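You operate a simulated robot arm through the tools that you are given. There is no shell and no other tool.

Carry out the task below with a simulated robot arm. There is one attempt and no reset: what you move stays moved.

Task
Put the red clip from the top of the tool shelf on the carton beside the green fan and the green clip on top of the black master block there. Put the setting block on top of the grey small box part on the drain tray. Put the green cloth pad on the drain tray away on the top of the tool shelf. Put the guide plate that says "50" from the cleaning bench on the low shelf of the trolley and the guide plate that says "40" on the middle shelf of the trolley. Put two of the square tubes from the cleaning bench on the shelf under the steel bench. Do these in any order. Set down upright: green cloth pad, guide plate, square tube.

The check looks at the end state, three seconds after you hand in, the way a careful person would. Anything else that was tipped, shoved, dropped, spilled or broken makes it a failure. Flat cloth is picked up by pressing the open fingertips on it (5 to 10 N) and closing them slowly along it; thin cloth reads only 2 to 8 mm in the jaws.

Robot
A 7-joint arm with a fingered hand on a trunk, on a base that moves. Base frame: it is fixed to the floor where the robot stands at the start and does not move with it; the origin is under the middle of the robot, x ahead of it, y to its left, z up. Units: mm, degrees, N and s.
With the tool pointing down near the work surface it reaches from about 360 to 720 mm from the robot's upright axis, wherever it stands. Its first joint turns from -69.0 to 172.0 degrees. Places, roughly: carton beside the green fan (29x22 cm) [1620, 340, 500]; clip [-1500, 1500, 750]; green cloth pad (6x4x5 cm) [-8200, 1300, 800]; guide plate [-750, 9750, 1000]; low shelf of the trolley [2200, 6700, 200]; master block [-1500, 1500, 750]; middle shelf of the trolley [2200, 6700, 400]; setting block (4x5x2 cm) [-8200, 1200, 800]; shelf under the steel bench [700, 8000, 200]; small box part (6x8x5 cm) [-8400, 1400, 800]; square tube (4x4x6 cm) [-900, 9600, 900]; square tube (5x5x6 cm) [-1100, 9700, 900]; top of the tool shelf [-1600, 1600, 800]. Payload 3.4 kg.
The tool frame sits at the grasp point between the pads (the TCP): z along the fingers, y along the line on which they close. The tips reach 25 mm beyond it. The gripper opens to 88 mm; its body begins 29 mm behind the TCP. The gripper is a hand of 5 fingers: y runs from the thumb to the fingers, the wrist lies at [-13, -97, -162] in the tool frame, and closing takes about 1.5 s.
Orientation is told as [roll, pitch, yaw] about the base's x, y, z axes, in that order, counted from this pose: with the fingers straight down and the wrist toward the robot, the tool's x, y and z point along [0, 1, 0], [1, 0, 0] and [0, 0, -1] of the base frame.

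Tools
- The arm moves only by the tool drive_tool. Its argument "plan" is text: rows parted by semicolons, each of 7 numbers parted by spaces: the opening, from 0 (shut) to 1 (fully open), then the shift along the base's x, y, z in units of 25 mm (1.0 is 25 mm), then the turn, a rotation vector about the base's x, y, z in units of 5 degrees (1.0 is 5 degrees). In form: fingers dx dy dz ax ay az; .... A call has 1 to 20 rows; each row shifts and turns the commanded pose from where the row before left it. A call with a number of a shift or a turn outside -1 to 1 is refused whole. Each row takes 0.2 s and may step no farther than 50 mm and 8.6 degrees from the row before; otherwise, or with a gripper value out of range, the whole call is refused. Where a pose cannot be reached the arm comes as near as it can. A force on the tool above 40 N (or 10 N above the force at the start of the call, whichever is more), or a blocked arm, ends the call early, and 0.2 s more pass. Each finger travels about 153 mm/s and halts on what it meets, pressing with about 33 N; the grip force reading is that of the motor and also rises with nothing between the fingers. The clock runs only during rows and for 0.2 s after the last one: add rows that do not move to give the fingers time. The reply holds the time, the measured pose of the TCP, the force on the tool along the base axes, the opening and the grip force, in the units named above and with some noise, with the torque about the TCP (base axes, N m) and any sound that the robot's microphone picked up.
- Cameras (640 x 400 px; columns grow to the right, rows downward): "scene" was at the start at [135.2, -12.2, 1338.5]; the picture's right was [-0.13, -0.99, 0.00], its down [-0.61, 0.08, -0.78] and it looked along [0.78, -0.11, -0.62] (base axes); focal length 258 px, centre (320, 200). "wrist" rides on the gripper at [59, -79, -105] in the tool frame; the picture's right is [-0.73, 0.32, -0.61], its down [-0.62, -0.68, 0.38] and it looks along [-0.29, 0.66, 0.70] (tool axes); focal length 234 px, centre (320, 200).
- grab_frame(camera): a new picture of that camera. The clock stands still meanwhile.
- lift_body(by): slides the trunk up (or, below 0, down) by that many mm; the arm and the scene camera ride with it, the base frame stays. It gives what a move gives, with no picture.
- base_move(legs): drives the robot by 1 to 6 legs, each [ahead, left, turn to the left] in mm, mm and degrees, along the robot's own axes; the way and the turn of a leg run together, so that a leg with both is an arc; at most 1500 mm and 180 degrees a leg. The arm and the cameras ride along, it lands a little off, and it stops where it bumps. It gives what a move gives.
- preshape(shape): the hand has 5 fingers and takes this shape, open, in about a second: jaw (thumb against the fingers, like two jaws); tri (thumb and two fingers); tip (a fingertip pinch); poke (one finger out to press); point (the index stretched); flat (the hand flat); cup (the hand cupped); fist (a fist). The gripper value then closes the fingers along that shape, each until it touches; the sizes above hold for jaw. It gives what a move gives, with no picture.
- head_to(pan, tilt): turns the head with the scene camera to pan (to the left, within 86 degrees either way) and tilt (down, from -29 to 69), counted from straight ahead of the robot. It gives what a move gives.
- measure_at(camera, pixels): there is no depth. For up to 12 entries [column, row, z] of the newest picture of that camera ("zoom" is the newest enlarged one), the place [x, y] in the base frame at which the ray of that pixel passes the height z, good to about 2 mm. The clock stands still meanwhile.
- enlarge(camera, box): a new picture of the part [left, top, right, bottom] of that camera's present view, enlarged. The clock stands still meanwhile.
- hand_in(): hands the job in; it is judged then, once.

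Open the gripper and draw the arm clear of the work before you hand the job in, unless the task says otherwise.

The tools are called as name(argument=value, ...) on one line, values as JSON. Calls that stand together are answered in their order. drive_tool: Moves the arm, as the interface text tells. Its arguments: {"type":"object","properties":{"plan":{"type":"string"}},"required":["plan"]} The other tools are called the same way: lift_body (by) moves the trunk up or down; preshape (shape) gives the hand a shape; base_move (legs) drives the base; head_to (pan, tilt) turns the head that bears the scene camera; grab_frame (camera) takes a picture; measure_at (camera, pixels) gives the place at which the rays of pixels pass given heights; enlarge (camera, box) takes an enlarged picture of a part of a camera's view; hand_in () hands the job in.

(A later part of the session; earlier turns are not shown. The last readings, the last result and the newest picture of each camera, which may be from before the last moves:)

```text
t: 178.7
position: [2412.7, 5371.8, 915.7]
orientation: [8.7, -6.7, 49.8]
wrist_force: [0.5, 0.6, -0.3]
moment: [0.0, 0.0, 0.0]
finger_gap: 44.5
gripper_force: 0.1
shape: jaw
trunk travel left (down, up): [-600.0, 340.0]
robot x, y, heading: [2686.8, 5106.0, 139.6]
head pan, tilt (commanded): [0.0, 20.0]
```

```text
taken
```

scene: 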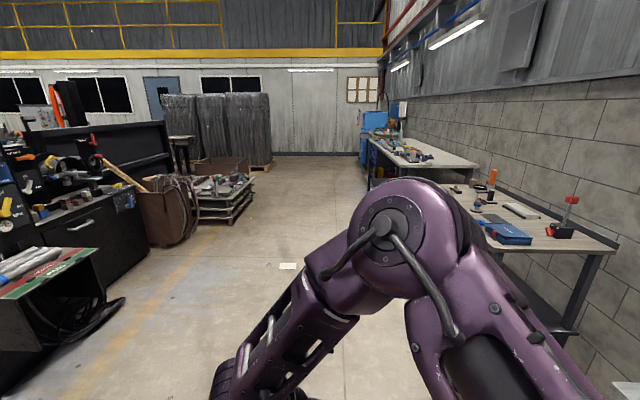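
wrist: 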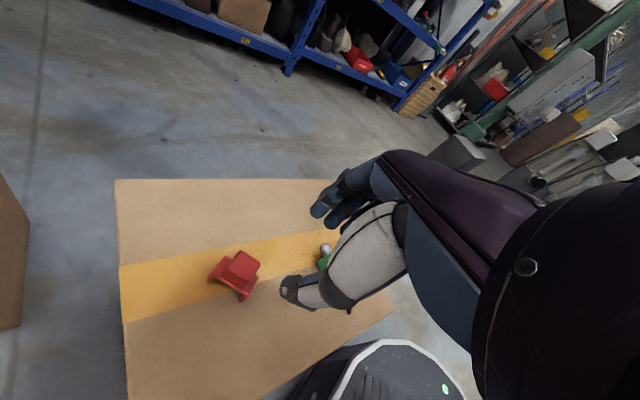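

The aisle is clear; a paper lies at (288,266) on the floor to the left. I drive on 1500 mm twice, keeping 100 mm more to the right.

base_move(legs=[[1480, -150, 0], [1480, 0, -2]])

head_to(pan=-25, tilt=25)

grab_frame(camera="scene")

```text
t: 192.9
position: [308.7, 7429.4, 915.4]
orientation: [8.6, -6.8, 46.5]
wrist_force: [-0.7, -0.5, -0.4]
moment: [0.0, 0.03, -0.02]
finger_gap: 44.5
gripper_force: 0.0
shape: jaw
trunk travel left (down, up): [-600.0, 340.0]
robot x, y, heading: [564.0, 7151.6, 136.2]
head pan, tilt (commanded): [0.0, 20.0]
```

```text
t: 193.8
position: [310.3, 7429.8, 916.5]
orientation: [8.7, -6.7, 46.5]
wrist_force: [0.6, 0.0, -0.3]
moment: [-0.02, 0.03, -0.03]
finger_gap: 44.4
gripper_force: 0.2
shape: jaw
trunk travel left (down, up): [-600.0, 340.0]
robot x, y, heading: [565.3, 7150.7, 136.2]
head pan, tilt (commanded): [-25.0, 25.0]
```

```text
taken
```

scene: 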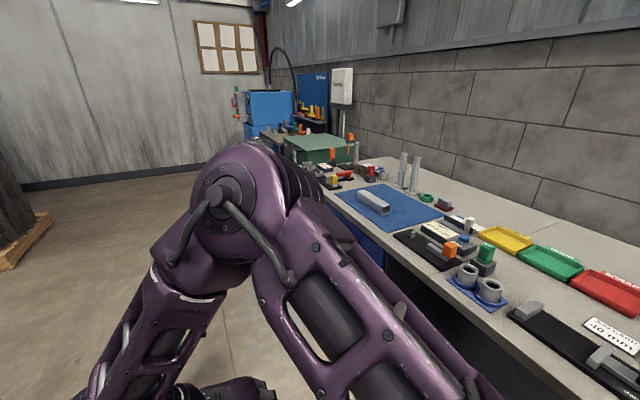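

The steel bench is on my right; the blue cleaning station is ahead. I drive 1400 mm further and look.

base_move(legs=[[1400, 0, 0]])

head_to(pan=-30, tilt=25)

grab_frame(camera="scene")

```text
t: 200.8
position: [-713.7, 8371.2, 915.8]
orientation: [8.8, -6.8, 47.8]
wrist_force: [-0.5, 0.0, -0.6]
moment: [0.01, 0.04, 0.04]
finger_gap: 44.3
gripper_force: 0.2
shape: jaw
trunk travel left (down, up): [-600.0, 340.0]
robot x, y, heading: [-448.3, 8101.7, 137.7]
head pan, tilt (commanded): [-25.0, 25.0]
```

```text
t: 201.4
position: [-713.8, 8371.3, 915.9]
orientation: [8.8, -6.7, 47.7]
wrist_force: [-0.1, 0.2, 0.0]
moment: [-0.01, 0.0, 0.01]
finger_gap: 44.5
gripper_force: 0.0
shape: jaw
trunk travel left (down, up): [-600.0, 340.0]
robot x, y, heading: [-449.6, 8097.5, 137.7]
head pan, tilt (commanded): [-30.0, 25.0]
```

```text
taken
```

scene: 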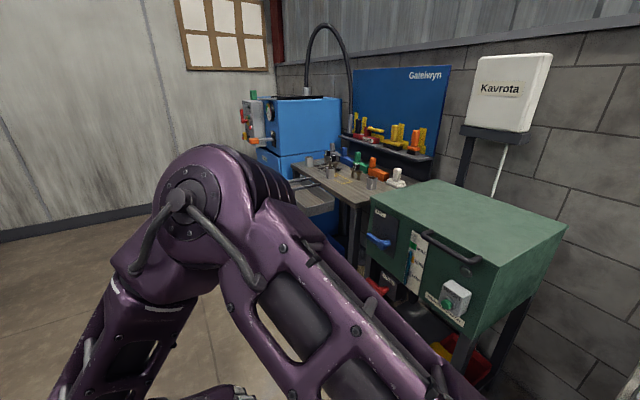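

The cleaning bench lies between the green cabinet and the blue machine at (350,180). I measure its edge and enlarge it.

measure_at(camera="scene", pixels=[[303, 170, 850], [361, 205, 850], [395, 190, 850], [328, 207, 850], [345, 168, 850], [290, 175, 800], [420, 280, 900], [370, 250, 900]])

enlarge(camera="scene", box=[270, 110, 450, 220])

```text
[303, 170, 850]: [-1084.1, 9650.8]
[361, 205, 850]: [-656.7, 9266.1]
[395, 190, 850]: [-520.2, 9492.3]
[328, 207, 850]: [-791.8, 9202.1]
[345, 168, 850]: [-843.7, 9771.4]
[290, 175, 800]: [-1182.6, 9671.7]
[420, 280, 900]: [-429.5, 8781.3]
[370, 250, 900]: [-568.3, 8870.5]
```

```text
3.56 times, centred on (360, 165) of scene
```

zoom: 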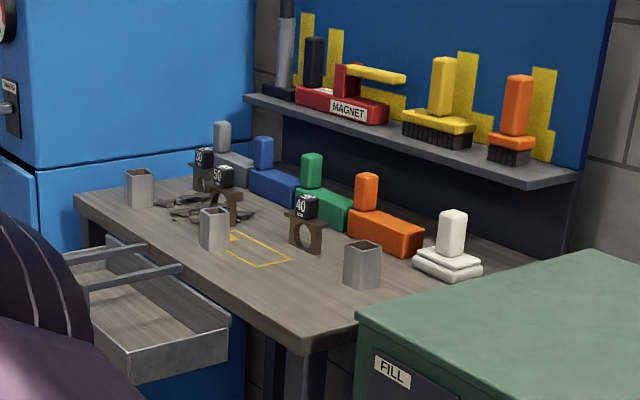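

Bench front edge is at about u=6415 in the aisle frame, with a pulled-out drawer at its left. I drive 1080 mm further, a bit left for clearance, then turn 90° right to face the bench.

base_move(legs=[[1080, 40, 0], [0, 0, -90]])

head_to(pan=0, tilt=30)

grab_frame(camera="scene")

grab_frame(camera="wrist")

```text
t: 211.0
position: [-993.8, 9051.4, 916.5]
orientation: [8.6, -6.7, -45.8]
wrist_force: [0.7, -0.1, -1.2]
moment: [0.01, 0.01, 0.02]
finger_gap: 44.7
gripper_force: 0.0
shape: jaw
trunk travel left (down, up): [-600.0, 340.0]
robot x, y, heading: [-1280.2, 8807.3, 44.2]
head pan, tilt (commanded): [-30.0, 25.0]
```

```text
t: 211.9
position: [-993.4, 9051.8, 916.2]
orientation: [8.6, -6.7, -45.7]
wrist_force: [0.1, 0.9, -0.3]
moment: [-0.01, -0.01, -0.03]
finger_gap: 44.4
gripper_force: 0.0
shape: jaw
trunk travel left (down, up): [-600.0, 340.0]
robot x, y, heading: [-1281.9, 8808.6, 44.0]
head pan, tilt (commanded): [0.0, 30.0]
```

```text
taken
```

scene: 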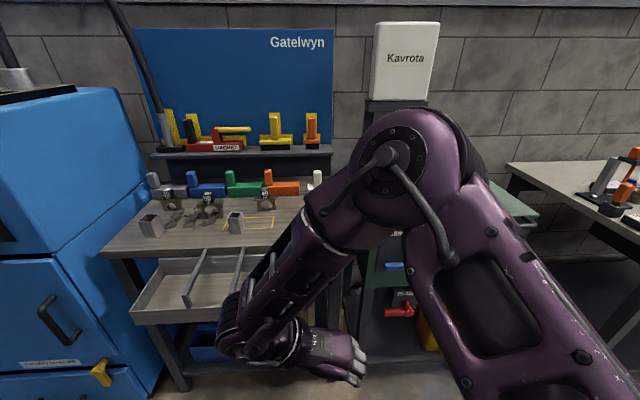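

```text
taken
```

wrist: 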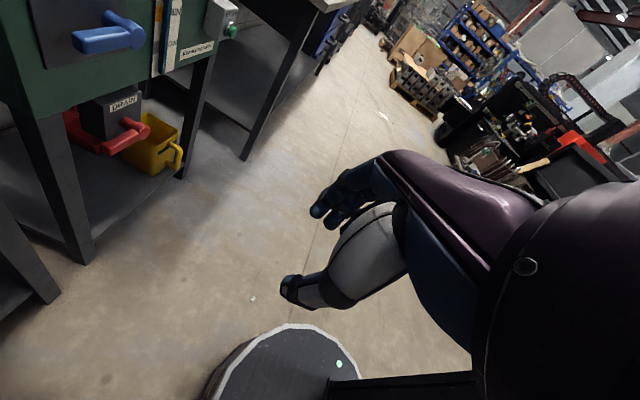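

The bench work area is to the left at (130–330,170–260). I enlarge it to see tubes and plates.

enlarge(camera="scene", box=[100, 120, 340, 270])

measure_at(camera="scene", pixels=[[98, 256, 880], [290, 245, 880], [152, 236, 880], [237, 233, 880], [266, 208, 880], [210, 215, 880], [132, 323, 780], [260, 300, 780], [170, 225, 880]])

```text
2.67 times, centred on (220, 195) of scene
```

zoom: 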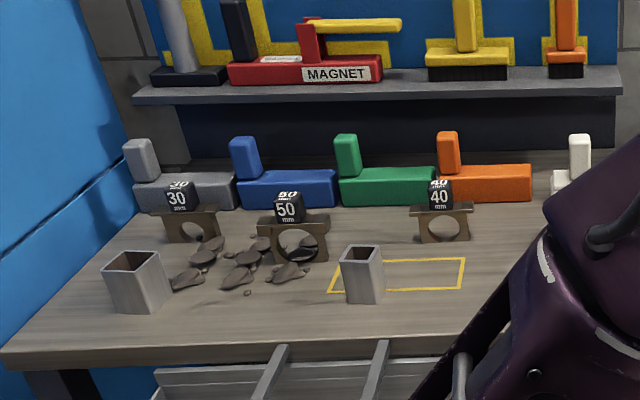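

```text
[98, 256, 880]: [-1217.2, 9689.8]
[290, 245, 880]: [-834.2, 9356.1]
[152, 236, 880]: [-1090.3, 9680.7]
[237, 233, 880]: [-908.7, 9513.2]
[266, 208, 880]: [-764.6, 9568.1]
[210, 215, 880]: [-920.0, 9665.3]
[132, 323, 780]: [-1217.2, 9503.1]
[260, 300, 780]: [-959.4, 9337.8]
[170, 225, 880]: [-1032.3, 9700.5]
```

Three tubes and plates 30/50/40 are visible. I raise the hand 75 mm, then strafe left 285 mm and go ahead 200 mm to stand in front of the work area.

drive_tool(plan="0.5 -0.2 -0.2 1 0 0 0;0.5 -0.2 -0.2 1 0 0 0;0.5 -0.2 -0.2 1 0 0 0;0.5 0 0 0 0 0 0")

base_move(legs=[[0, 285, 3], [150, 0, 0]])

head_to(pan=0, tilt=45)

grab_frame(camera="scene")

grab_frame(camera="wrist")

```text
t: 212.9
position: [-1010.1, 9039.5, 992.4]
orientation: [8.6, -6.7, -45.7]
wrist_force: [0.1, 0.4, 0.3]
moment: [0.02, -0.02, 0.02]
finger_gap: 44.5
gripper_force: 0.1
shape: jaw
trunk travel left (down, up): [-600.0, 340.0]
robot x, y, heading: [-1279.4, 8808.2, 44.2]
head pan, tilt (commanded): [0.0, 30.0]
```

```text
t: 215.9
position: [-1122.2, 9364.8, 992.8]
orientation: [8.7, -6.7, -42.6]
wrist_force: [0.5, 0.4, -0.3]
moment: [0.01, 0.04, 0.01]
finger_gap: 44.5
gripper_force: 0.0
shape: jaw
trunk travel left (down, up): [-600.0, 340.0]
robot x, y, heading: [-1377.9, 9115.9, 47.3]
head pan, tilt (commanded): [0.0, 30.0]
```

```text
t: 216.6
position: [-1121.7, 9363.7, 991.7]
orientation: [8.7, -6.6, -42.7]
wrist_force: [0.4, -0.5, 0.4]
moment: [0.01, 0.02, 0.0]
finger_gap: 44.6
gripper_force: 0.0
shape: jaw
trunk travel left (down, up): [-600.0, 340.0]
robot x, y, heading: [-1379.7, 9115.0, 47.2]
head pan, tilt (commanded): [0.0, 45.0]
```

```text
taken
```

scene: 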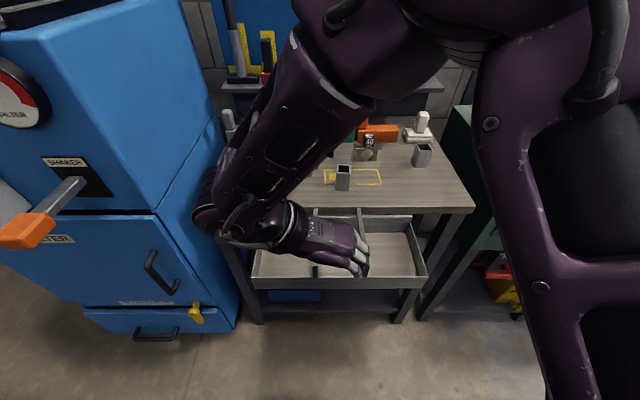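

```text
taken
```

wrist: 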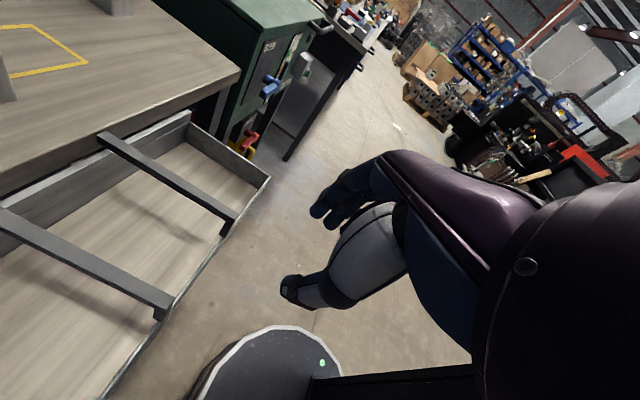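

The forearm hides the left part. For tubes and plates I'll use the wrist-toward-me orientation; I turn the hand +90° in place and look again.

drive_tool(plan="0.6 0 0 0 0 0 1;0.6 0 0 0 0 0 1;0.6 0 0 0 0 0 1;0.6 0 0 0 0 0 1;0.6 0 0 0 0 0 1;0.6 0 0 0 0 0 1;0.6 0 0 0 0 0 1;0.6 0 0 0 0 0 1;0.6 0 0 0 0 0 1;0.6 0 0 0 0 0 1;0.6 0 0 0 0 0 1;0.6 0 0 0 0 0 1;0.6 0 0 0 0 0 1;0.6 0 0 0 0 0 1;0.6 0 0 0 0 0 1;0.6 0 0 0 0 0 1;0.6 0 0 0 0 0 1;0.6 0 0 0 0 0 1;0.6 0 0 0 0 0 0")

grab_frame(camera="scene")

grab_frame(camera="wrist")

```text
t: 220.6
position: [-1121.4, 9396.6, 996.0]
orientation: [8.7, -6.7, 47.4]
wrist_force: [0.2, 0.0, 0.3]
moment: [-0.02, 0.05, -0.03]
finger_gap: 52.3
gripper_force: 0.0
shape: jaw
out of reach, approached as far as the arm can: row 13, 14, 15, 16, 17, 18
trunk travel left (down, up): [-600.0, 340.0]
robot x, y, heading: [-1376.4, 9117.4, 47.1]
head pan, tilt (commanded): [0.0, 45.0]
```

```text
taken
```

scene: 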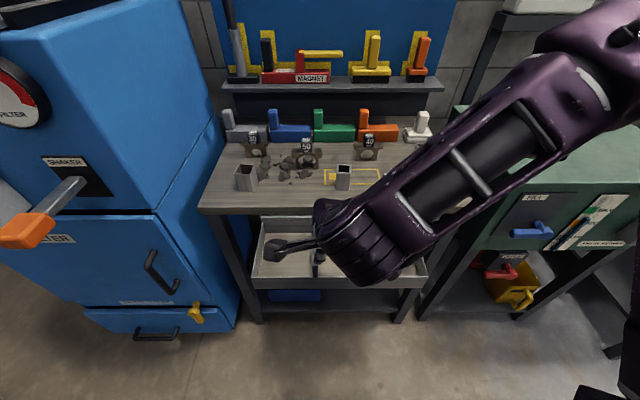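

```text
taken
```

wrist: 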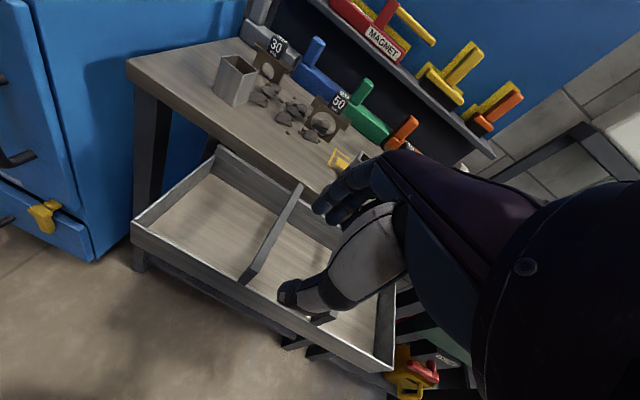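

Both cameras now show the bench top well. I enlarge each for the plates and tubes.

enlarge(camera="scene", box=[200, 90, 440, 240])

enlarge(camera="wrist", box=[190, 20, 400, 190])

```text
2.67 times, centred on (320, 165) of scene
```

zoom: 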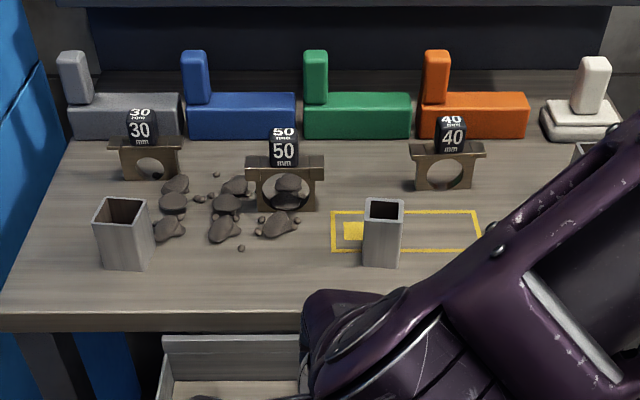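

```text
2.35 times, centred on (295, 105) of wrist
```

zoom: 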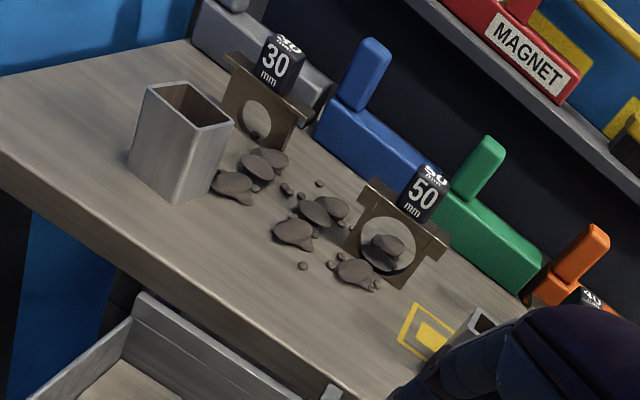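

I triangulate the bench height with the left tube's front-right bottom corner: scene (256.3,191.6), wrist (235.4,106.3), and the bench corner.

measure_at(camera="scene", pixels=[[256.3, 191.6, 840], [256.3, 191.6, 860], [256.3, 191.6, 880], [238.7, 190.5, 860], [200, 207, 840], [200, 207, 860]])

measure_at(camera="wrist", pixels=[[235.4, 106.3, 840], [235.4, 106.3, 860], [235.4, 106.3, 880], [213.3, 90.1, 860], [127, 61, 840], [127, 61, 860]])

```text
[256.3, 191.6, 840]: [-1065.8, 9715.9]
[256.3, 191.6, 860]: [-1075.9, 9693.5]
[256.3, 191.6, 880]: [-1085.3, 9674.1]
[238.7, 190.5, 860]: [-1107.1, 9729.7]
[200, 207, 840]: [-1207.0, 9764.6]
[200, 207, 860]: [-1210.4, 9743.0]
```

```text
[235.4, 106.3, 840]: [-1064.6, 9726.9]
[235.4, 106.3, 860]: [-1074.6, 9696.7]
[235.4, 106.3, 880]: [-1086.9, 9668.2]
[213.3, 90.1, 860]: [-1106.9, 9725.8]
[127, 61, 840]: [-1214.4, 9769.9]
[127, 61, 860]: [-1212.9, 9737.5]
```

Bench top is near z 860. Before choosing the grasp I look along the aisle at the trolley and steel bench to judge their shelf heights.

head_to(pan=-86, tilt=18)

grab_frame(camera="scene")

enlarge(camera="scene", box=[180, 100, 340, 220])

```text
t: 222.2
position: [-1120.7, 9397.3, 997.0]
orientation: [8.7, -6.6, 47.5]
wrist_force: [0.2, 0.1, 0.8]
moment: [0.03, 0.03, 0.01]
finger_gap: 52.1
gripper_force: 0.0
shape: jaw
trunk travel left (down, up): [-600.0, 340.0]
robot x, y, heading: [-1382.1, 9116.4, 47.0]
head pan, tilt (commanded): [-85.9, 18.0]
```

```text
taken
```

scene: 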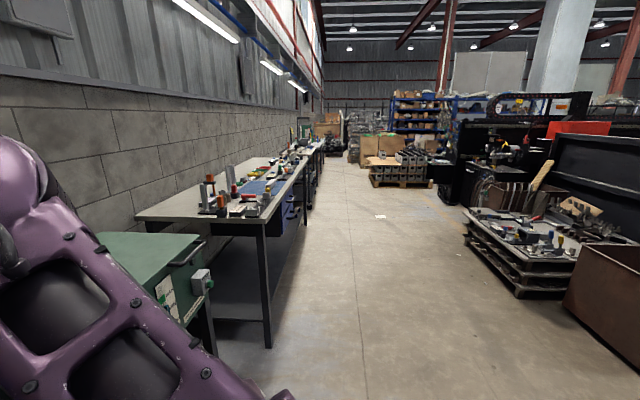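

```text
3.33 times, centred on (260, 160) of scene
```

zoom: 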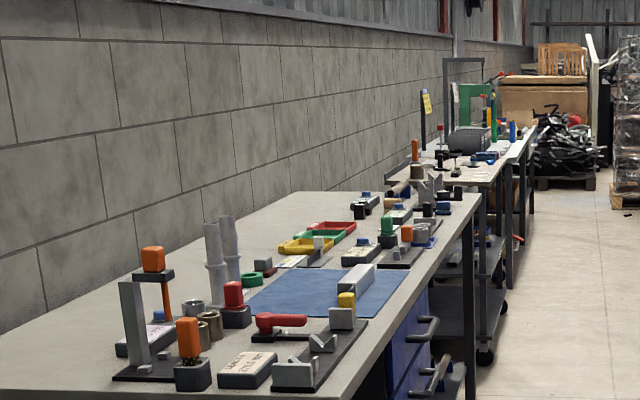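

The trolley's gaps can't be judged from here; I'll start with the tubes, whose target shelf under the steel bench is open. I look back at the bench and measure the middle tube.

head_to(pan=0, tilt=45)

grab_frame(camera="scene")

enlarge(camera="scene", box=[320, 130, 400, 200])

```text
t: 223.8
position: [-1120.5, 9398.9, 995.0]
orientation: [8.6, -6.6, 47.4]
wrist_force: [-0.2, 0.3, 0.2]
moment: [0.02, 0.0, 0.0]
finger_gap: 52.4
gripper_force: 0.0
shape: jaw
trunk travel left (down, up): [-600.0, 340.0]
robot x, y, heading: [-1380.1, 9117.3, 47.4]
head pan, tilt (commanded): [0.0, 45.0]
```

```text
taken
```

scene: 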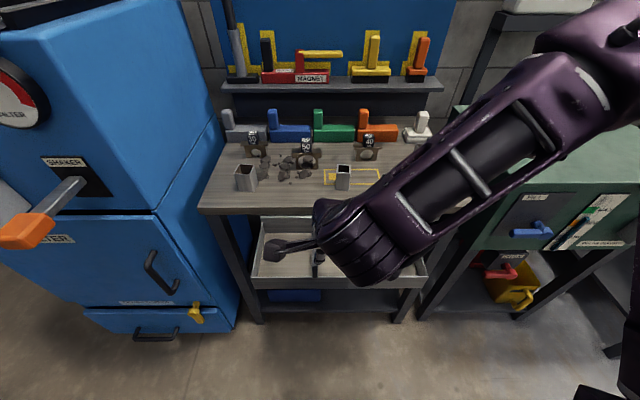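

```text
5.71 times, centred on (360, 165) of scene
```

zoom: 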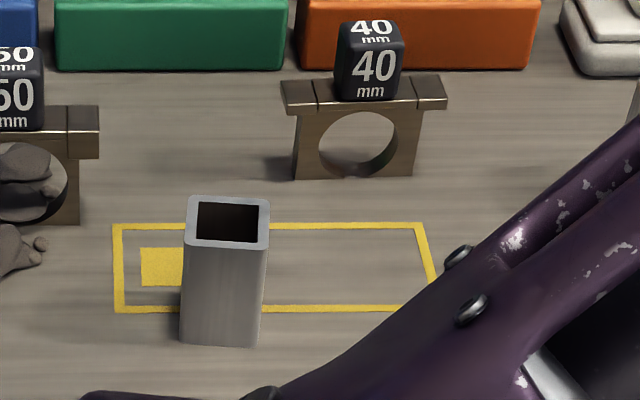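

I measure the middle tube's base at z=862 and top at 922, and the 40 plate's base and flange.

measure_at(camera="zoom", pixels=[[180, 343, 862], [257, 347, 862], [187, 197, 922], [268, 199, 922], [266, 247, 922], [185, 243, 922], [293, 180, 862], [415, 175, 862], [297, 69, 862], [531, 69, 862], [281, 108, 905], [447, 108, 905]])

```text
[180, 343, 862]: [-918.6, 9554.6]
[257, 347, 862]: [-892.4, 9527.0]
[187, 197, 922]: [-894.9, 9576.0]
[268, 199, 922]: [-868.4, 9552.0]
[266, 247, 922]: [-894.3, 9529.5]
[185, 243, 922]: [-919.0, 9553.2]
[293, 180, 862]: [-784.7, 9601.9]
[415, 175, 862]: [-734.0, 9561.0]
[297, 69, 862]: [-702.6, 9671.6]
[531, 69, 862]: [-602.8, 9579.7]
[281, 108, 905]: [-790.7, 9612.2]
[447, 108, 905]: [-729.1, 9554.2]
```

Consistent: bench z=862, tube 34 mm square, centre (-894,9553), aligned with my heading. I level the hand and move above the tube at z≈985 with the fingers at 0.75.

drive_tool(plan="0.75 0 0 0 -0.71 -0.127 0;0.75 0 0 0 -0.71 -0.127 0;0.75 0 0 0 -0.71 -0.127 0;0.75 0.904 0.616 -0.04 0 0 0;0.75 0.904 0.616 -0.04 0 0 0;0.75 0.904 0.616 -0.04 0 0 0;0.75 0.904 0.616 -0.04 0 0 0;0.75 0.904 0.616 -0.04 0 0 0;0.75 0.904 0.616 -0.04 0 0 0;0.75 0.904 0.616 -0.04 0 0 0;0.75 0.904 0.616 -0.04 0 0 0;0.75 0.904 0.616 -0.04 0 0 0;0.75 0.904 0.616 -0.04 0 0 0;0.75 0 0 0 0 0 0")

grab_frame(camera="wrist")

grab_frame(camera="scene")

```text
t: 226.8
position: [-893.2, 9552.1, 986.2]
orientation: [0.1, -0.2, 47.9]
wrist_force: [-0.3, -1.7, 0.1]
moment: [0.02, 0.0, 0.03]
finger_gap: 65.9
gripper_force: 0.0
shape: jaw
trunk travel left (down, up): [-600.0, 340.0]
robot x, y, heading: [-1380.1, 9117.7, 47.4]
head pan, tilt (commanded): [0.0, 45.0]
```

```text
taken
```

wrist: 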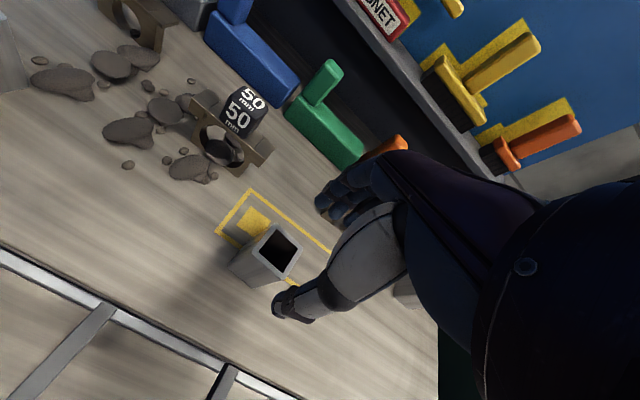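

```text
taken
```

scene: 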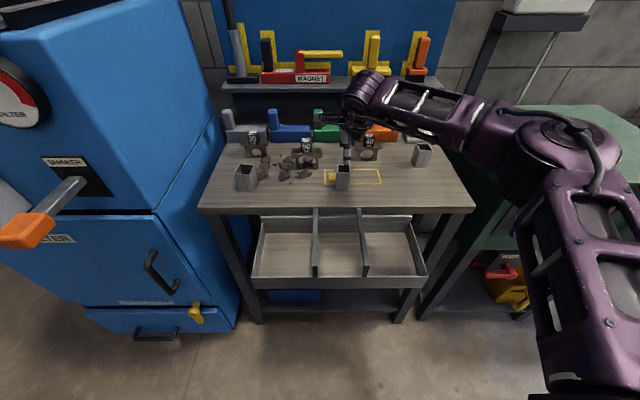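

I verify the tube's top in the wrist view at z=922 before descending.

enlarge(camera="wrist", box=[210, 190, 360, 320])

```text
3.08 times, centred on (285, 255) of wrist
```

zoom: 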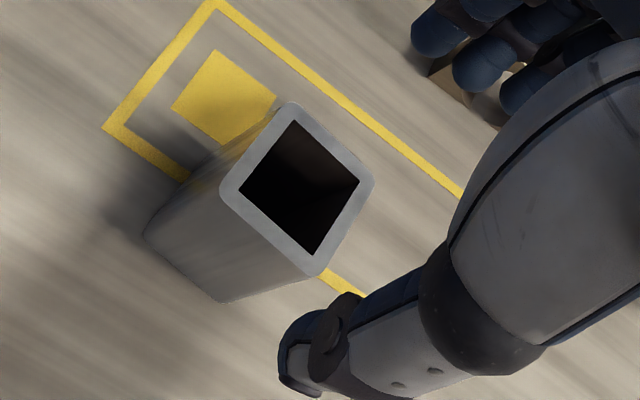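

measure_at(camera="zoom", pixels=[[290, 103, 922], [374, 178, 922], [318, 276, 922], [220, 190, 922], [145, 235, 862], [220, 302, 862]])

```text
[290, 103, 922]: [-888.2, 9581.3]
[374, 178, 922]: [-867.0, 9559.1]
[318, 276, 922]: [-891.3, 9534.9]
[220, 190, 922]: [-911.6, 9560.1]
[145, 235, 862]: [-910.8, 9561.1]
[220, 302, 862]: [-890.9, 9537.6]
```

Both views agree within 8 mm; I aim at (-892,9556). I descend to z≈894 with fingers at 66 mm.

drive_tool(plan="0.75 0.05 0.15 -0.7 0 0 0;0.75 0 0 -0.8 0 0 0;0.75 0 0 -0.8 0 0 0;0.75 0 0 -0.8 0 0 0;0.75 0 0 -0.55 0 0 0;0.75 0 0 0 0 0 0")

enlarge(camera="wrist", box=[210, 170, 360, 320])

enlarge(camera="scene", box=[300, 110, 420, 210])

```text
t: 228.2
position: [-892.4, 9554.6, 894.4]
orientation: [0.0, 0.0, 47.8]
wrist_force: [0.6, -0.7, 0.2]
moment: [0.03, -0.02, -0.02]
finger_gap: 65.8
gripper_force: 0.0
shape: jaw
trunk travel left (down, up): [-600.0, 340.0]
robot x, y, heading: [-1380.7, 9115.3, 47.2]
head pan, tilt (commanded): [0.0, 45.0]
```

```text
2.67 times, centred on (285, 245) of wrist
```

zoom: 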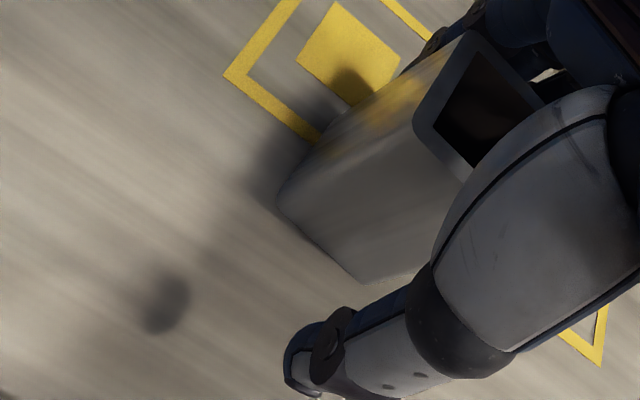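

```text
4.00 times, centred on (360, 160) of scene
```

zoom: 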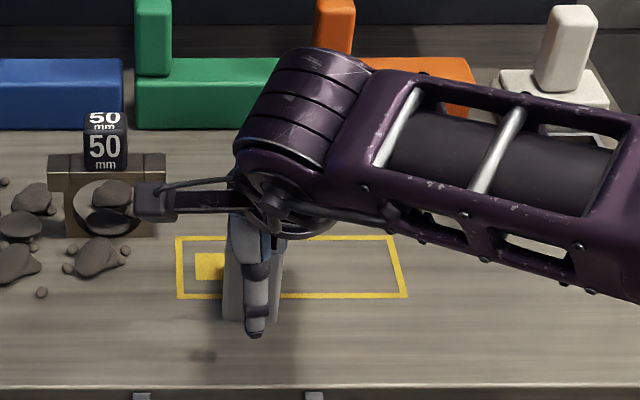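

The thumb stands centred in front of the tube. I close in steps.

drive_tool(plan="0.6 0 0 0 0 0 0;0.5 0 0 0 0 0 0;0.42 0 0 0 0 0 0;0.36 0 0 0 0 0 0;0.3 0 0 0 0 0 0;0.2 0 0 0 0 0 0;0.1 0 0 0 0 0 0;0 0 0 0 0 0 0;0 0 0 0 0 0 0")

enlarge(camera="wrist", box=[210, 170, 360, 320])

```text
t: 230.2
position: [-893.3, 9554.1, 895.3]
orientation: [0.2, -0.1, 47.9]
wrist_force: [0.0, -0.9, 0.5]
moment: [-0.02, 0.02, -0.02]
finger_gap: 32.2
gripper_force: 33.1
shape: jaw
trunk travel left (down, up): [-600.0, 340.0]
robot x, y, heading: [-1377.9, 9115.2, 47.2]
head pan, tilt (commanded): [0.0, 45.0]
```

```text
2.67 times, centred on (285, 245) of wrist
```

zoom: 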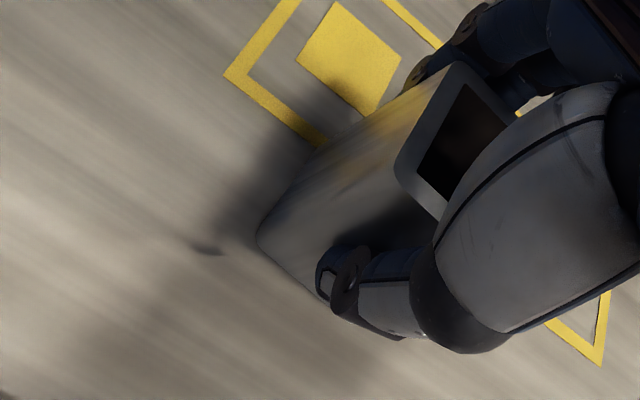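

Gripped at 32 mm. I lift the tube 100 mm straight up and then draw back toward me.

drive_tool(plan="0 0 0 0.4 0 0 0;0 0 0 0.9 0 0 0;0 0 0 0.9 0 0 0;0 0 0 0.9 0 0 0;0 0 0 0.9 0 0 0;0 -0.68 -0.73 0 0 0 0;0 -0.68 -0.73 0 0 0 0;0 -0.68 -0.73 0 0 0 0;0 -0.68 -0.73 0 0 0 0;0 -0.68 -0.73 0 0 0 0;0 -0.68 -0.73 0 0 0 0;0 -0.68 -0.73 0 0 0 0;0 -0.68 -0.73 0 0 0 0;0 0 0 0 0 0 0")

grab_frame(camera="wrist")

grab_frame(camera="scene")

```text
t: 233.2
position: [-1027.3, 9410.3, 994.7]
orientation: [0.1, 0.1, 47.9]
wrist_force: [0.5, 0.5, -3.6]
moment: [-0.03, 0.01, 0.0]
finger_gap: 32.1
gripper_force: 32.6
shape: jaw
trunk travel left (down, up): [-600.0, 340.0]
robot x, y, heading: [-1381.7, 9119.4, 47.1]
head pan, tilt (commanded): [0.0, 45.0]
```

```text
taken
```

wrist: 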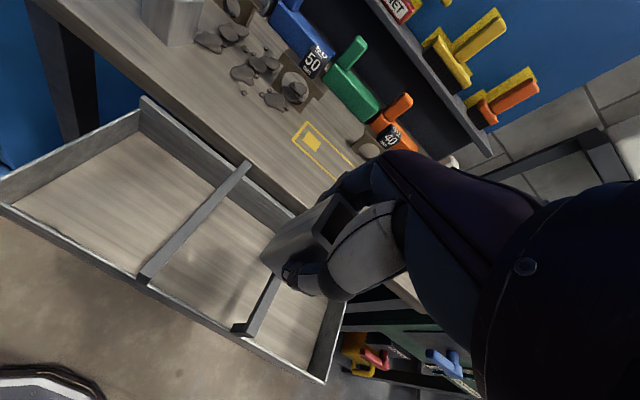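

```text
taken
```

scene: 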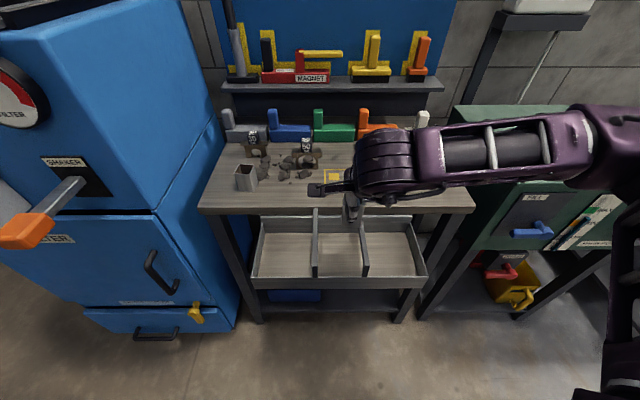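

The tube is held well. I back 350 mm from the bench, then strafe right along the aisle toward the steel bench.

base_move(legs=[[-350, 0, 0], [0, -1150, 0], [0, -1100, 0]])

head_to(pan=0, tilt=35)

grab_frame(camera="scene")

```text
t: 246.2
position: [399.4, 7683.8, 995.9]
orientation: [0.1, -0.1, 50.0]
wrist_force: [-0.6, 0.0, -3.4]
moment: [-0.01, 0.0, 0.0]
finger_gap: 31.9
gripper_force: 33.0
shape: jaw
trunk travel left (down, up): [-600.0, 340.0]
robot x, y, heading: [58.1, 7374.4, 49.4]
head pan, tilt (commanded): [0.0, 45.0]
```

```text
t: 246.9
position: [399.3, 7683.4, 995.6]
orientation: [0.1, -0.1, 50.0]
wrist_force: [-0.2, -0.3, -2.7]
moment: [-0.01, 0.03, -0.01]
finger_gap: 32.0
gripper_force: 33.1
shape: jaw
trunk travel left (down, up): [-600.0, 340.0]
robot x, y, heading: [59.6, 7371.9, 49.1]
head pan, tilt (commanded): [0.0, 35.0]
```

```text
taken
```

scene: 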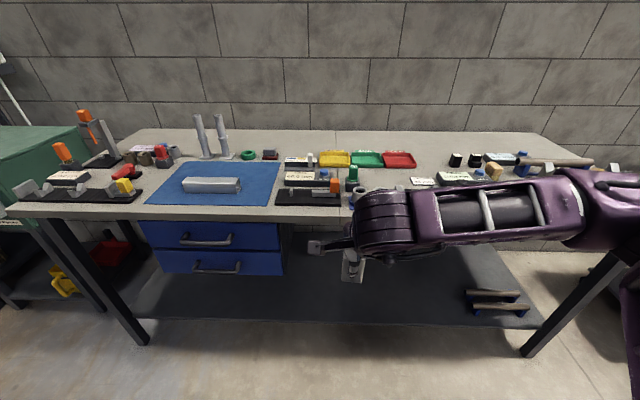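

The steel bench's lower shelf is free in the middle (300–450,270–320). I measure its front edge at z≈200 and the bench top edge at z≈900.

measure_at(camera="scene", pixels=[[300, 322, 200], [420, 325, 200], [300, 322, 250], [150, 312, 200], [540, 325, 200], [300, 215, 900], [10, 210, 900], [300, 215, 880], [143, 345, 0], [527, 357, 0], [468, 305, 220], [285, 272, 700]])

grab_frame(camera="wrist")

```text
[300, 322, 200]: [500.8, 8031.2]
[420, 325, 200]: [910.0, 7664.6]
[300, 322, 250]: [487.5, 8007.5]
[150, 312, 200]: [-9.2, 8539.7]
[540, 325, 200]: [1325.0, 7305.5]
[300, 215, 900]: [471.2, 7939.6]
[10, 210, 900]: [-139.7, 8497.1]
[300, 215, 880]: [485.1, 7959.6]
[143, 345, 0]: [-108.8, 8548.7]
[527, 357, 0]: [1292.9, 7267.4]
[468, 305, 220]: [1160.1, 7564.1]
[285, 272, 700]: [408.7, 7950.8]
```

```text
taken
```

wrist: 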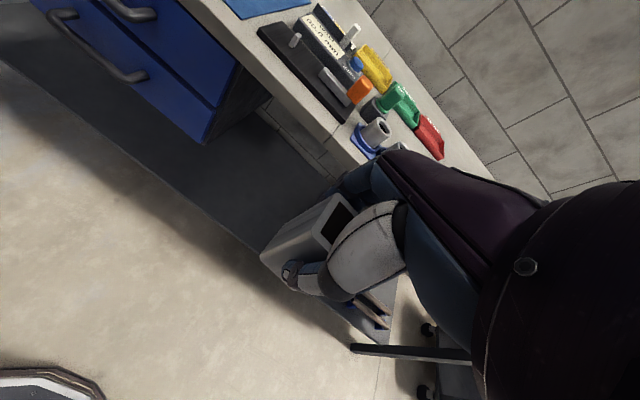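

Shelf front edge at u≈6280 (z≈200), bench top overhangs it by ~85 mm. I lower the trunk 580 mm here in front of the bench and look under it.

lift_body(by=-580)

head_to(pan=0, tilt=30)

grab_frame(camera="scene")

grab_frame(camera="wrist")

```text
refused: -580 is not a number from -400 to 400
```

```text
t: 247.5
position: [400.0, 7682.8, 994.9]
orientation: [0.2, -0.1, 50.0]
wrist_force: [0.0, 0.3, -3.2]
moment: [0.03, -0.01, -0.01]
finger_gap: 31.9
gripper_force: 33.0
shape: jaw
trunk travel left (down, up): [-600.0, 340.0]
robot x, y, heading: [56.3, 7372.0, 49.1]
head pan, tilt (commanded): [0.0, 30.0]
```

```text
taken
```

scene: 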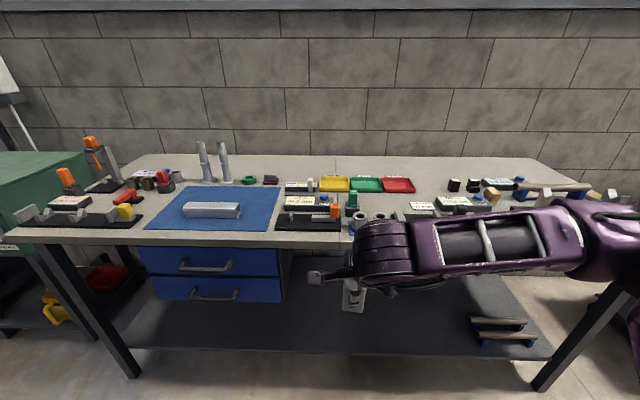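

```text
taken
```

wrist: 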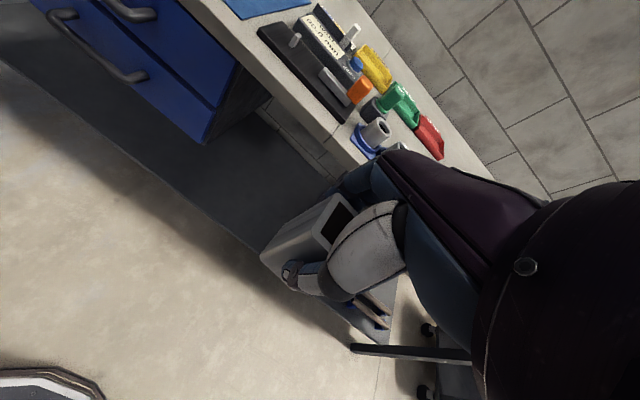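

The lift is limited to 400 per call; the elbow is at about u≈5900, in front of the bench edge (6195), so lowering is safe. I lower in two steps.

lift_body(by=-300)

grab_frame(camera="scene")

```text
t: 250.5
position: [399.2, 7683.1, 695.9]
orientation: [0.0, -0.1, 50.1]
wrist_force: [0.0, 0.4, -3.0]
moment: [0.01, 0.01, -0.02]
finger_gap: 32.4
gripper_force: 32.6
shape: jaw
trunk travel left (down, up): [-300.0, 640.0]
robot x, y, heading: [60.0, 7377.2, 49.4]
head pan, tilt (commanded): [0.0, 30.0]
```

```text
taken
```

scene: 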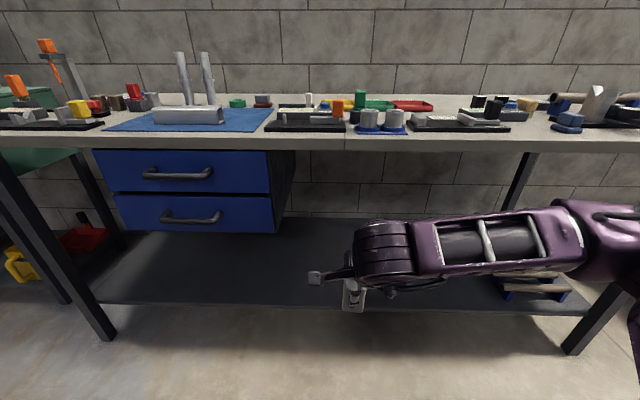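

All clear. I lower another 270 mm.

lift_body(by=-270)

grab_frame(camera="scene")

grab_frame(camera="wrist")

```text
t: 253.3
position: [400.0, 7682.0, 425.5]
orientation: [0.0, -0.2, 50.1]
wrist_force: [0.4, -0.6, -1.8]
moment: [0.0, 0.03, -0.02]
finger_gap: 32.3
gripper_force: 33.3
shape: jaw
trunk travel left (down, up): [-30.0, 910.0]
robot x, y, heading: [57.5, 7376.2, 49.1]
head pan, tilt (commanded): [0.0, 30.0]
```

```text
taken
```

scene: 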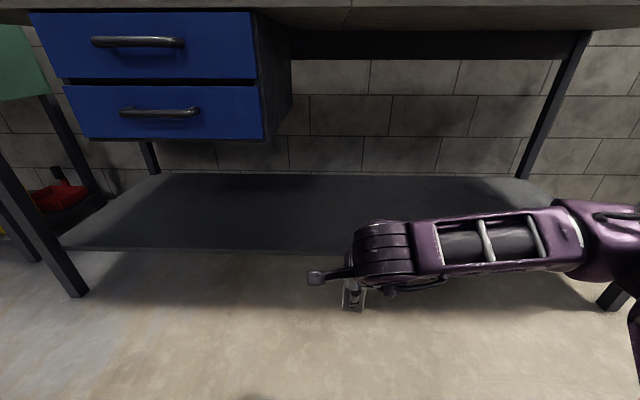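

```text
taken
```

wrist: 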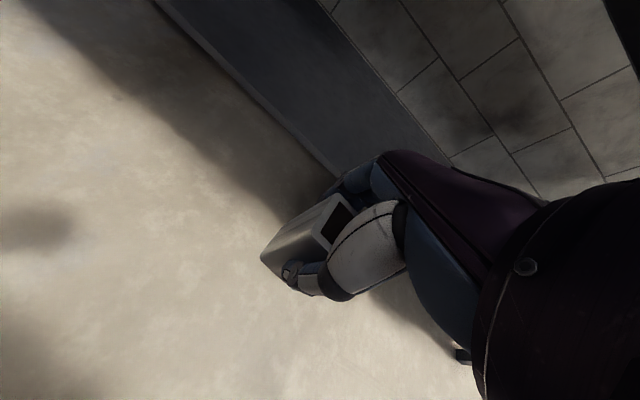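

I check the shelf height by comparing its front edge here with the earlier u≈6280, and the wrist view's edge.

measure_at(camera="scene", pixels=[[200, 251, 200], [300, 253, 200], [200, 251, 180], [300, 253, 180], [200, 251, 220], [160, 174, 200], [500, 177, 200], [265, 140, 560]])

measure_at(camera="wrist", pixels=[[240, 75, 200], [300, 135, 200], [240, 75, 180], [240, 75, 220]])

```text
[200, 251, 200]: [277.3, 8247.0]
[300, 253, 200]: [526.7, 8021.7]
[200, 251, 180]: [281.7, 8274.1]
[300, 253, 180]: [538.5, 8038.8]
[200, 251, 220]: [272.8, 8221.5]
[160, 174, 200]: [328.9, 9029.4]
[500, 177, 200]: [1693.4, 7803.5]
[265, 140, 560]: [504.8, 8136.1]
```

```text
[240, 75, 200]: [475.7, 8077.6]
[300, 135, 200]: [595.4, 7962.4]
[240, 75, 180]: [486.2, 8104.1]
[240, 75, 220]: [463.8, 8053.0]
```

Shelf is at z≈210, front edge u≈6278. I drive 230 mm ahead so the hand comes under the bench front.

base_move(legs=[[230, 0, 0]])

grab_frame(camera="scene")

grab_frame(camera="wrist")

```text
t: 255.0
position: [545.8, 7852.8, 425.1]
orientation: [0.1, -0.1, 50.1]
wrist_force: [-0.7, -0.6, -3.2]
moment: [-0.04, 0.01, -0.01]
finger_gap: 32.2
gripper_force: 32.4
shape: jaw
trunk travel left (down, up): [-30.0, 910.0]
robot x, y, heading: [203.7, 7545.5, 49.6]
head pan, tilt (commanded): [0.0, 30.0]
```

```text
taken
```

scene: 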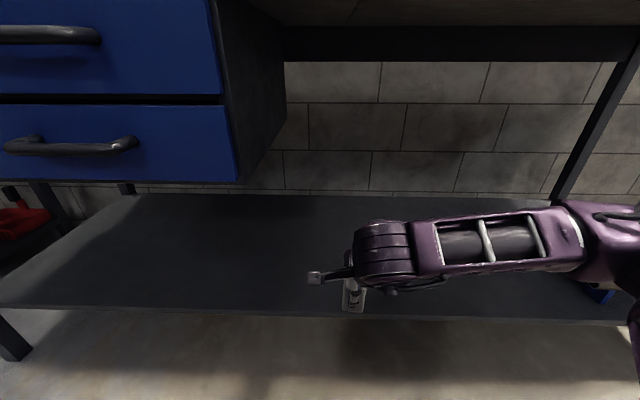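

```text
taken
```

wrist: 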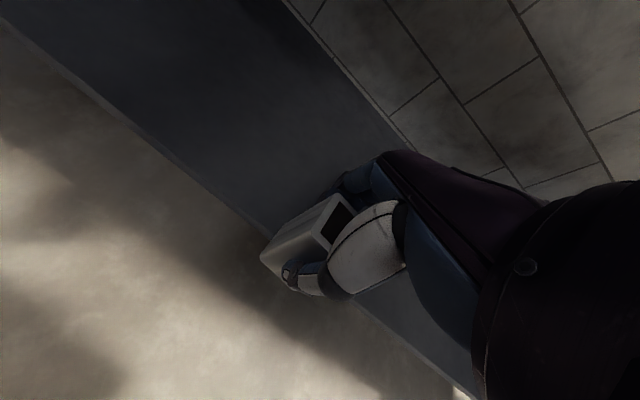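

I move the tube 190 mm in over the shelf, then down to z≈300.

drive_tool(plan="0 0.64 0.705 0 0 0 0;0 0.64 0.705 0 0 0 0;0 0.64 0.705 0 0 0 0;0 0.64 0.705 0 0 0 0;0 0.64 0.705 0 0 0 0;0 0.64 0.705 0 0 0 0;0 0.64 0.705 0 0 0 0;0 0.64 0.705 0 0 0 0;0 0 0 -1 0 0 0;0 0 0 -1 0 0 0;0 0 0 -1 0 0 0;0 0 0 -1 0 0 0;0 0 0 -1 0 0 0;0 0 0 0 0 0 0")

grab_frame(camera="scene")

grab_frame(camera="wrist")

```text
t: 258.0
position: [673.3, 7994.1, 299.6]
orientation: [0.1, 0.0, 50.1]
wrist_force: [-0.8, -0.1, -2.9]
moment: [-0.02, -0.01, 0.01]
finger_gap: 31.8
gripper_force: 32.1
shape: jaw
trunk travel left (down, up): [-30.0, 910.0]
robot x, y, heading: [204.1, 7545.0, 49.4]
head pan, tilt (commanded): [0.0, 30.0]
```

```text
taken
```

scene: 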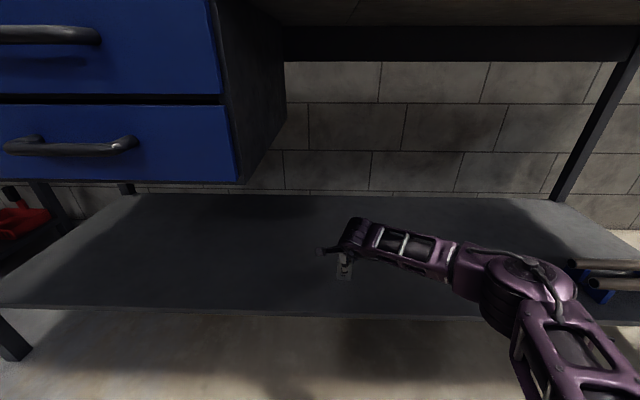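

```text
taken
```

wrist: 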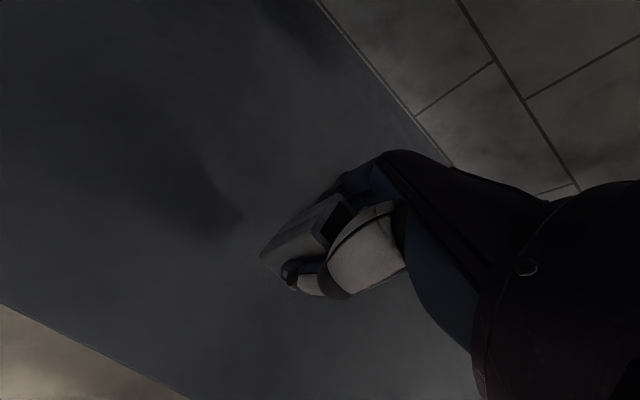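

The tube is over the shelf, elbow in front of the shelf edge. I lower to z≈252 and then creep to contact.

drive_tool(plan="0 0 0 -0.7 0 0 0;0 0 0 -0.7 0 0 0;0 0 0 -0.4 0 0 0;0 0 0 0 0 0 0")

drive_tool(plan="0 0 0 -0.1 0 0 0;0 0 0 -0.1 0 0 0;0 0 0 0 0 0 0")

```text
t: 259.0
position: [673.5, 7995.7, 262.6]
orientation: [0.3, -0.8, 50.1]
wrist_force: [-0.9, -3.6, 33.6]
moment: [-0.13, 0.04, 0.05]
finger_gap: 34.2
gripper_force: 32.8
shape: jaw
trunk travel left (down, up): [-30.0, 910.0]
robot x, y, heading: [201.8, 7545.6, 49.6]
head pan, tilt (commanded): [0.0, 30.0]
```

```text
t: 259.5
position: [673.7, 7995.4, 264.7]
orientation: [0.4, -1.2, 50.0]
wrist_force: [-3.4, -5.1, 25.2]
moment: [-0.17, 0.13, 0.05]
finger_gap: 34.9
gripper_force: 32.3
shape: jaw
trunk travel left (down, up): [-30.0, 910.0]
robot x, y, heading: [206.3, 7546.0, 49.7]
head pan, tilt (commanded): [0.0, 30.0]
stopped in row 2: the force on the tool passed its limit at 44 N (the readings are from after the stop); the commanded pose is now the measured one
```

Contact already at z≈263, so the shelf is near 230. I ease up 3 mm to relieve the force and check.

drive_tool(plan="0 0 0 0.12 0 0 0;0 0 0 0 0 0 0")

enlarge(camera="wrist", box=[230, 170, 380, 320])

enlarge(camera="scene", box=[290, 200, 420, 300])

```text
t: 260.1
position: [674.5, 7996.3, 262.6]
orientation: [0.4, -0.9, 50.1]
wrist_force: [2.4, 0.7, 24.0]
moment: [0.02, -0.02, 0.02]
finger_gap: 35.3
gripper_force: 33.0
shape: jaw
trunk travel left (down, up): [-30.0, 910.0]
robot x, y, heading: [207.2, 7545.2, 49.7]
head pan, tilt (commanded): [0.0, 30.0]
```

```text
2.67 times, centred on (305, 245) of wrist
```

zoom: 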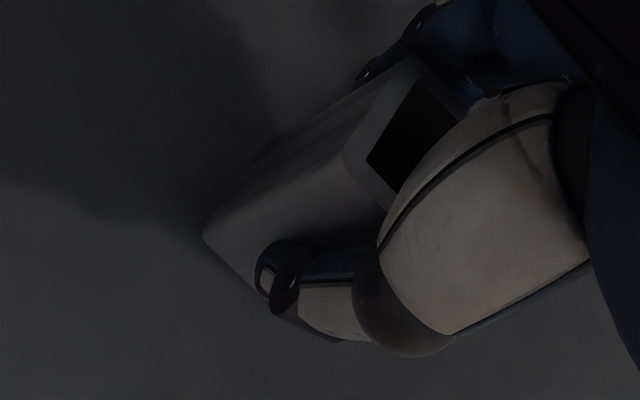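

```text
4.00 times, centred on (355, 250) of scene
```

zoom: 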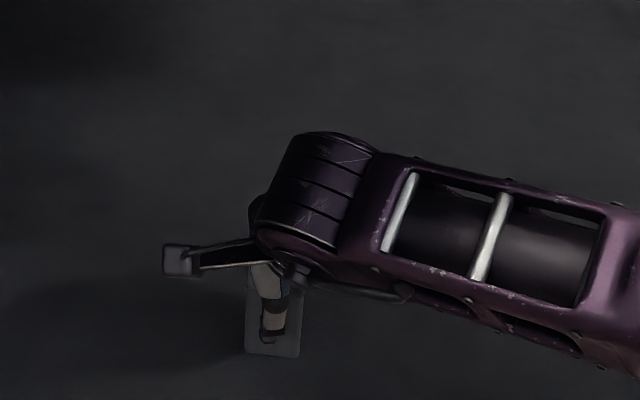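

Still 24 N; I raise a little more in small steps.

drive_tool(plan="0 0 0 0.08 0 0 0;0 0 0 0.08 0 0 0;0 0 0 0 0 0 0")

```text
t: 260.9
position: [674.5, 7995.7, 265.1]
orientation: [0.1, -0.4, 50.2]
wrist_force: [2.9, 2.4, 10.3]
moment: [0.02, -0.07, 0.04]
finger_gap: 34.5
gripper_force: 32.5
shape: jaw
trunk travel left (down, up): [-30.0, 910.0]
robot x, y, heading: [203.6, 7544.8, 49.2]
head pan, tilt (commanded): [0.0, 30.0]
```

Contact force is down to 10 N with almost no moment: the tube stands flat. I open gradually.

drive_tool(plan="0.3 0 0 0 0 0 0;0.36 0 0 0 0 0 0;0.4 0 0 0 0 0 0;0.43 0 0 0 0 0 0;0.47 0 0 0 0 0 0;0.52 0 0 0 0 0 0;0.6 0 0 0 0 0 0;0.68 0 0 0 0 0 0;0.75 0 0 0 0 0 0;0.75 0 0 0 0 0 0")

enlarge(camera="wrist", box=[230, 170, 380, 320])

```text
t: 263.1
position: [676.5, 7996.5, 264.0]
orientation: [0.3, -0.5, 50.1]
wrist_force: [-0.2, 0.9, 0.2]
moment: [-0.01, -0.01, 0.0]
finger_gap: 65.6
gripper_force: 0.2
shape: jaw
trunk travel left (down, up): [-30.0, 910.0]
robot x, y, heading: [203.9, 7546.1, 49.3]
head pan, tilt (commanded): [0.0, 30.0]
```

```text
2.67 times, centred on (305, 245) of wrist
```

zoom: 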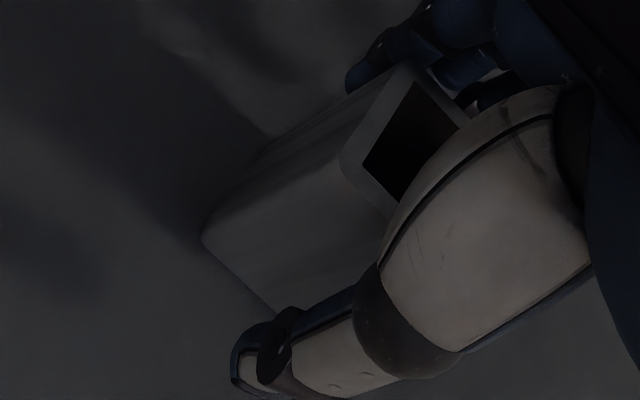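

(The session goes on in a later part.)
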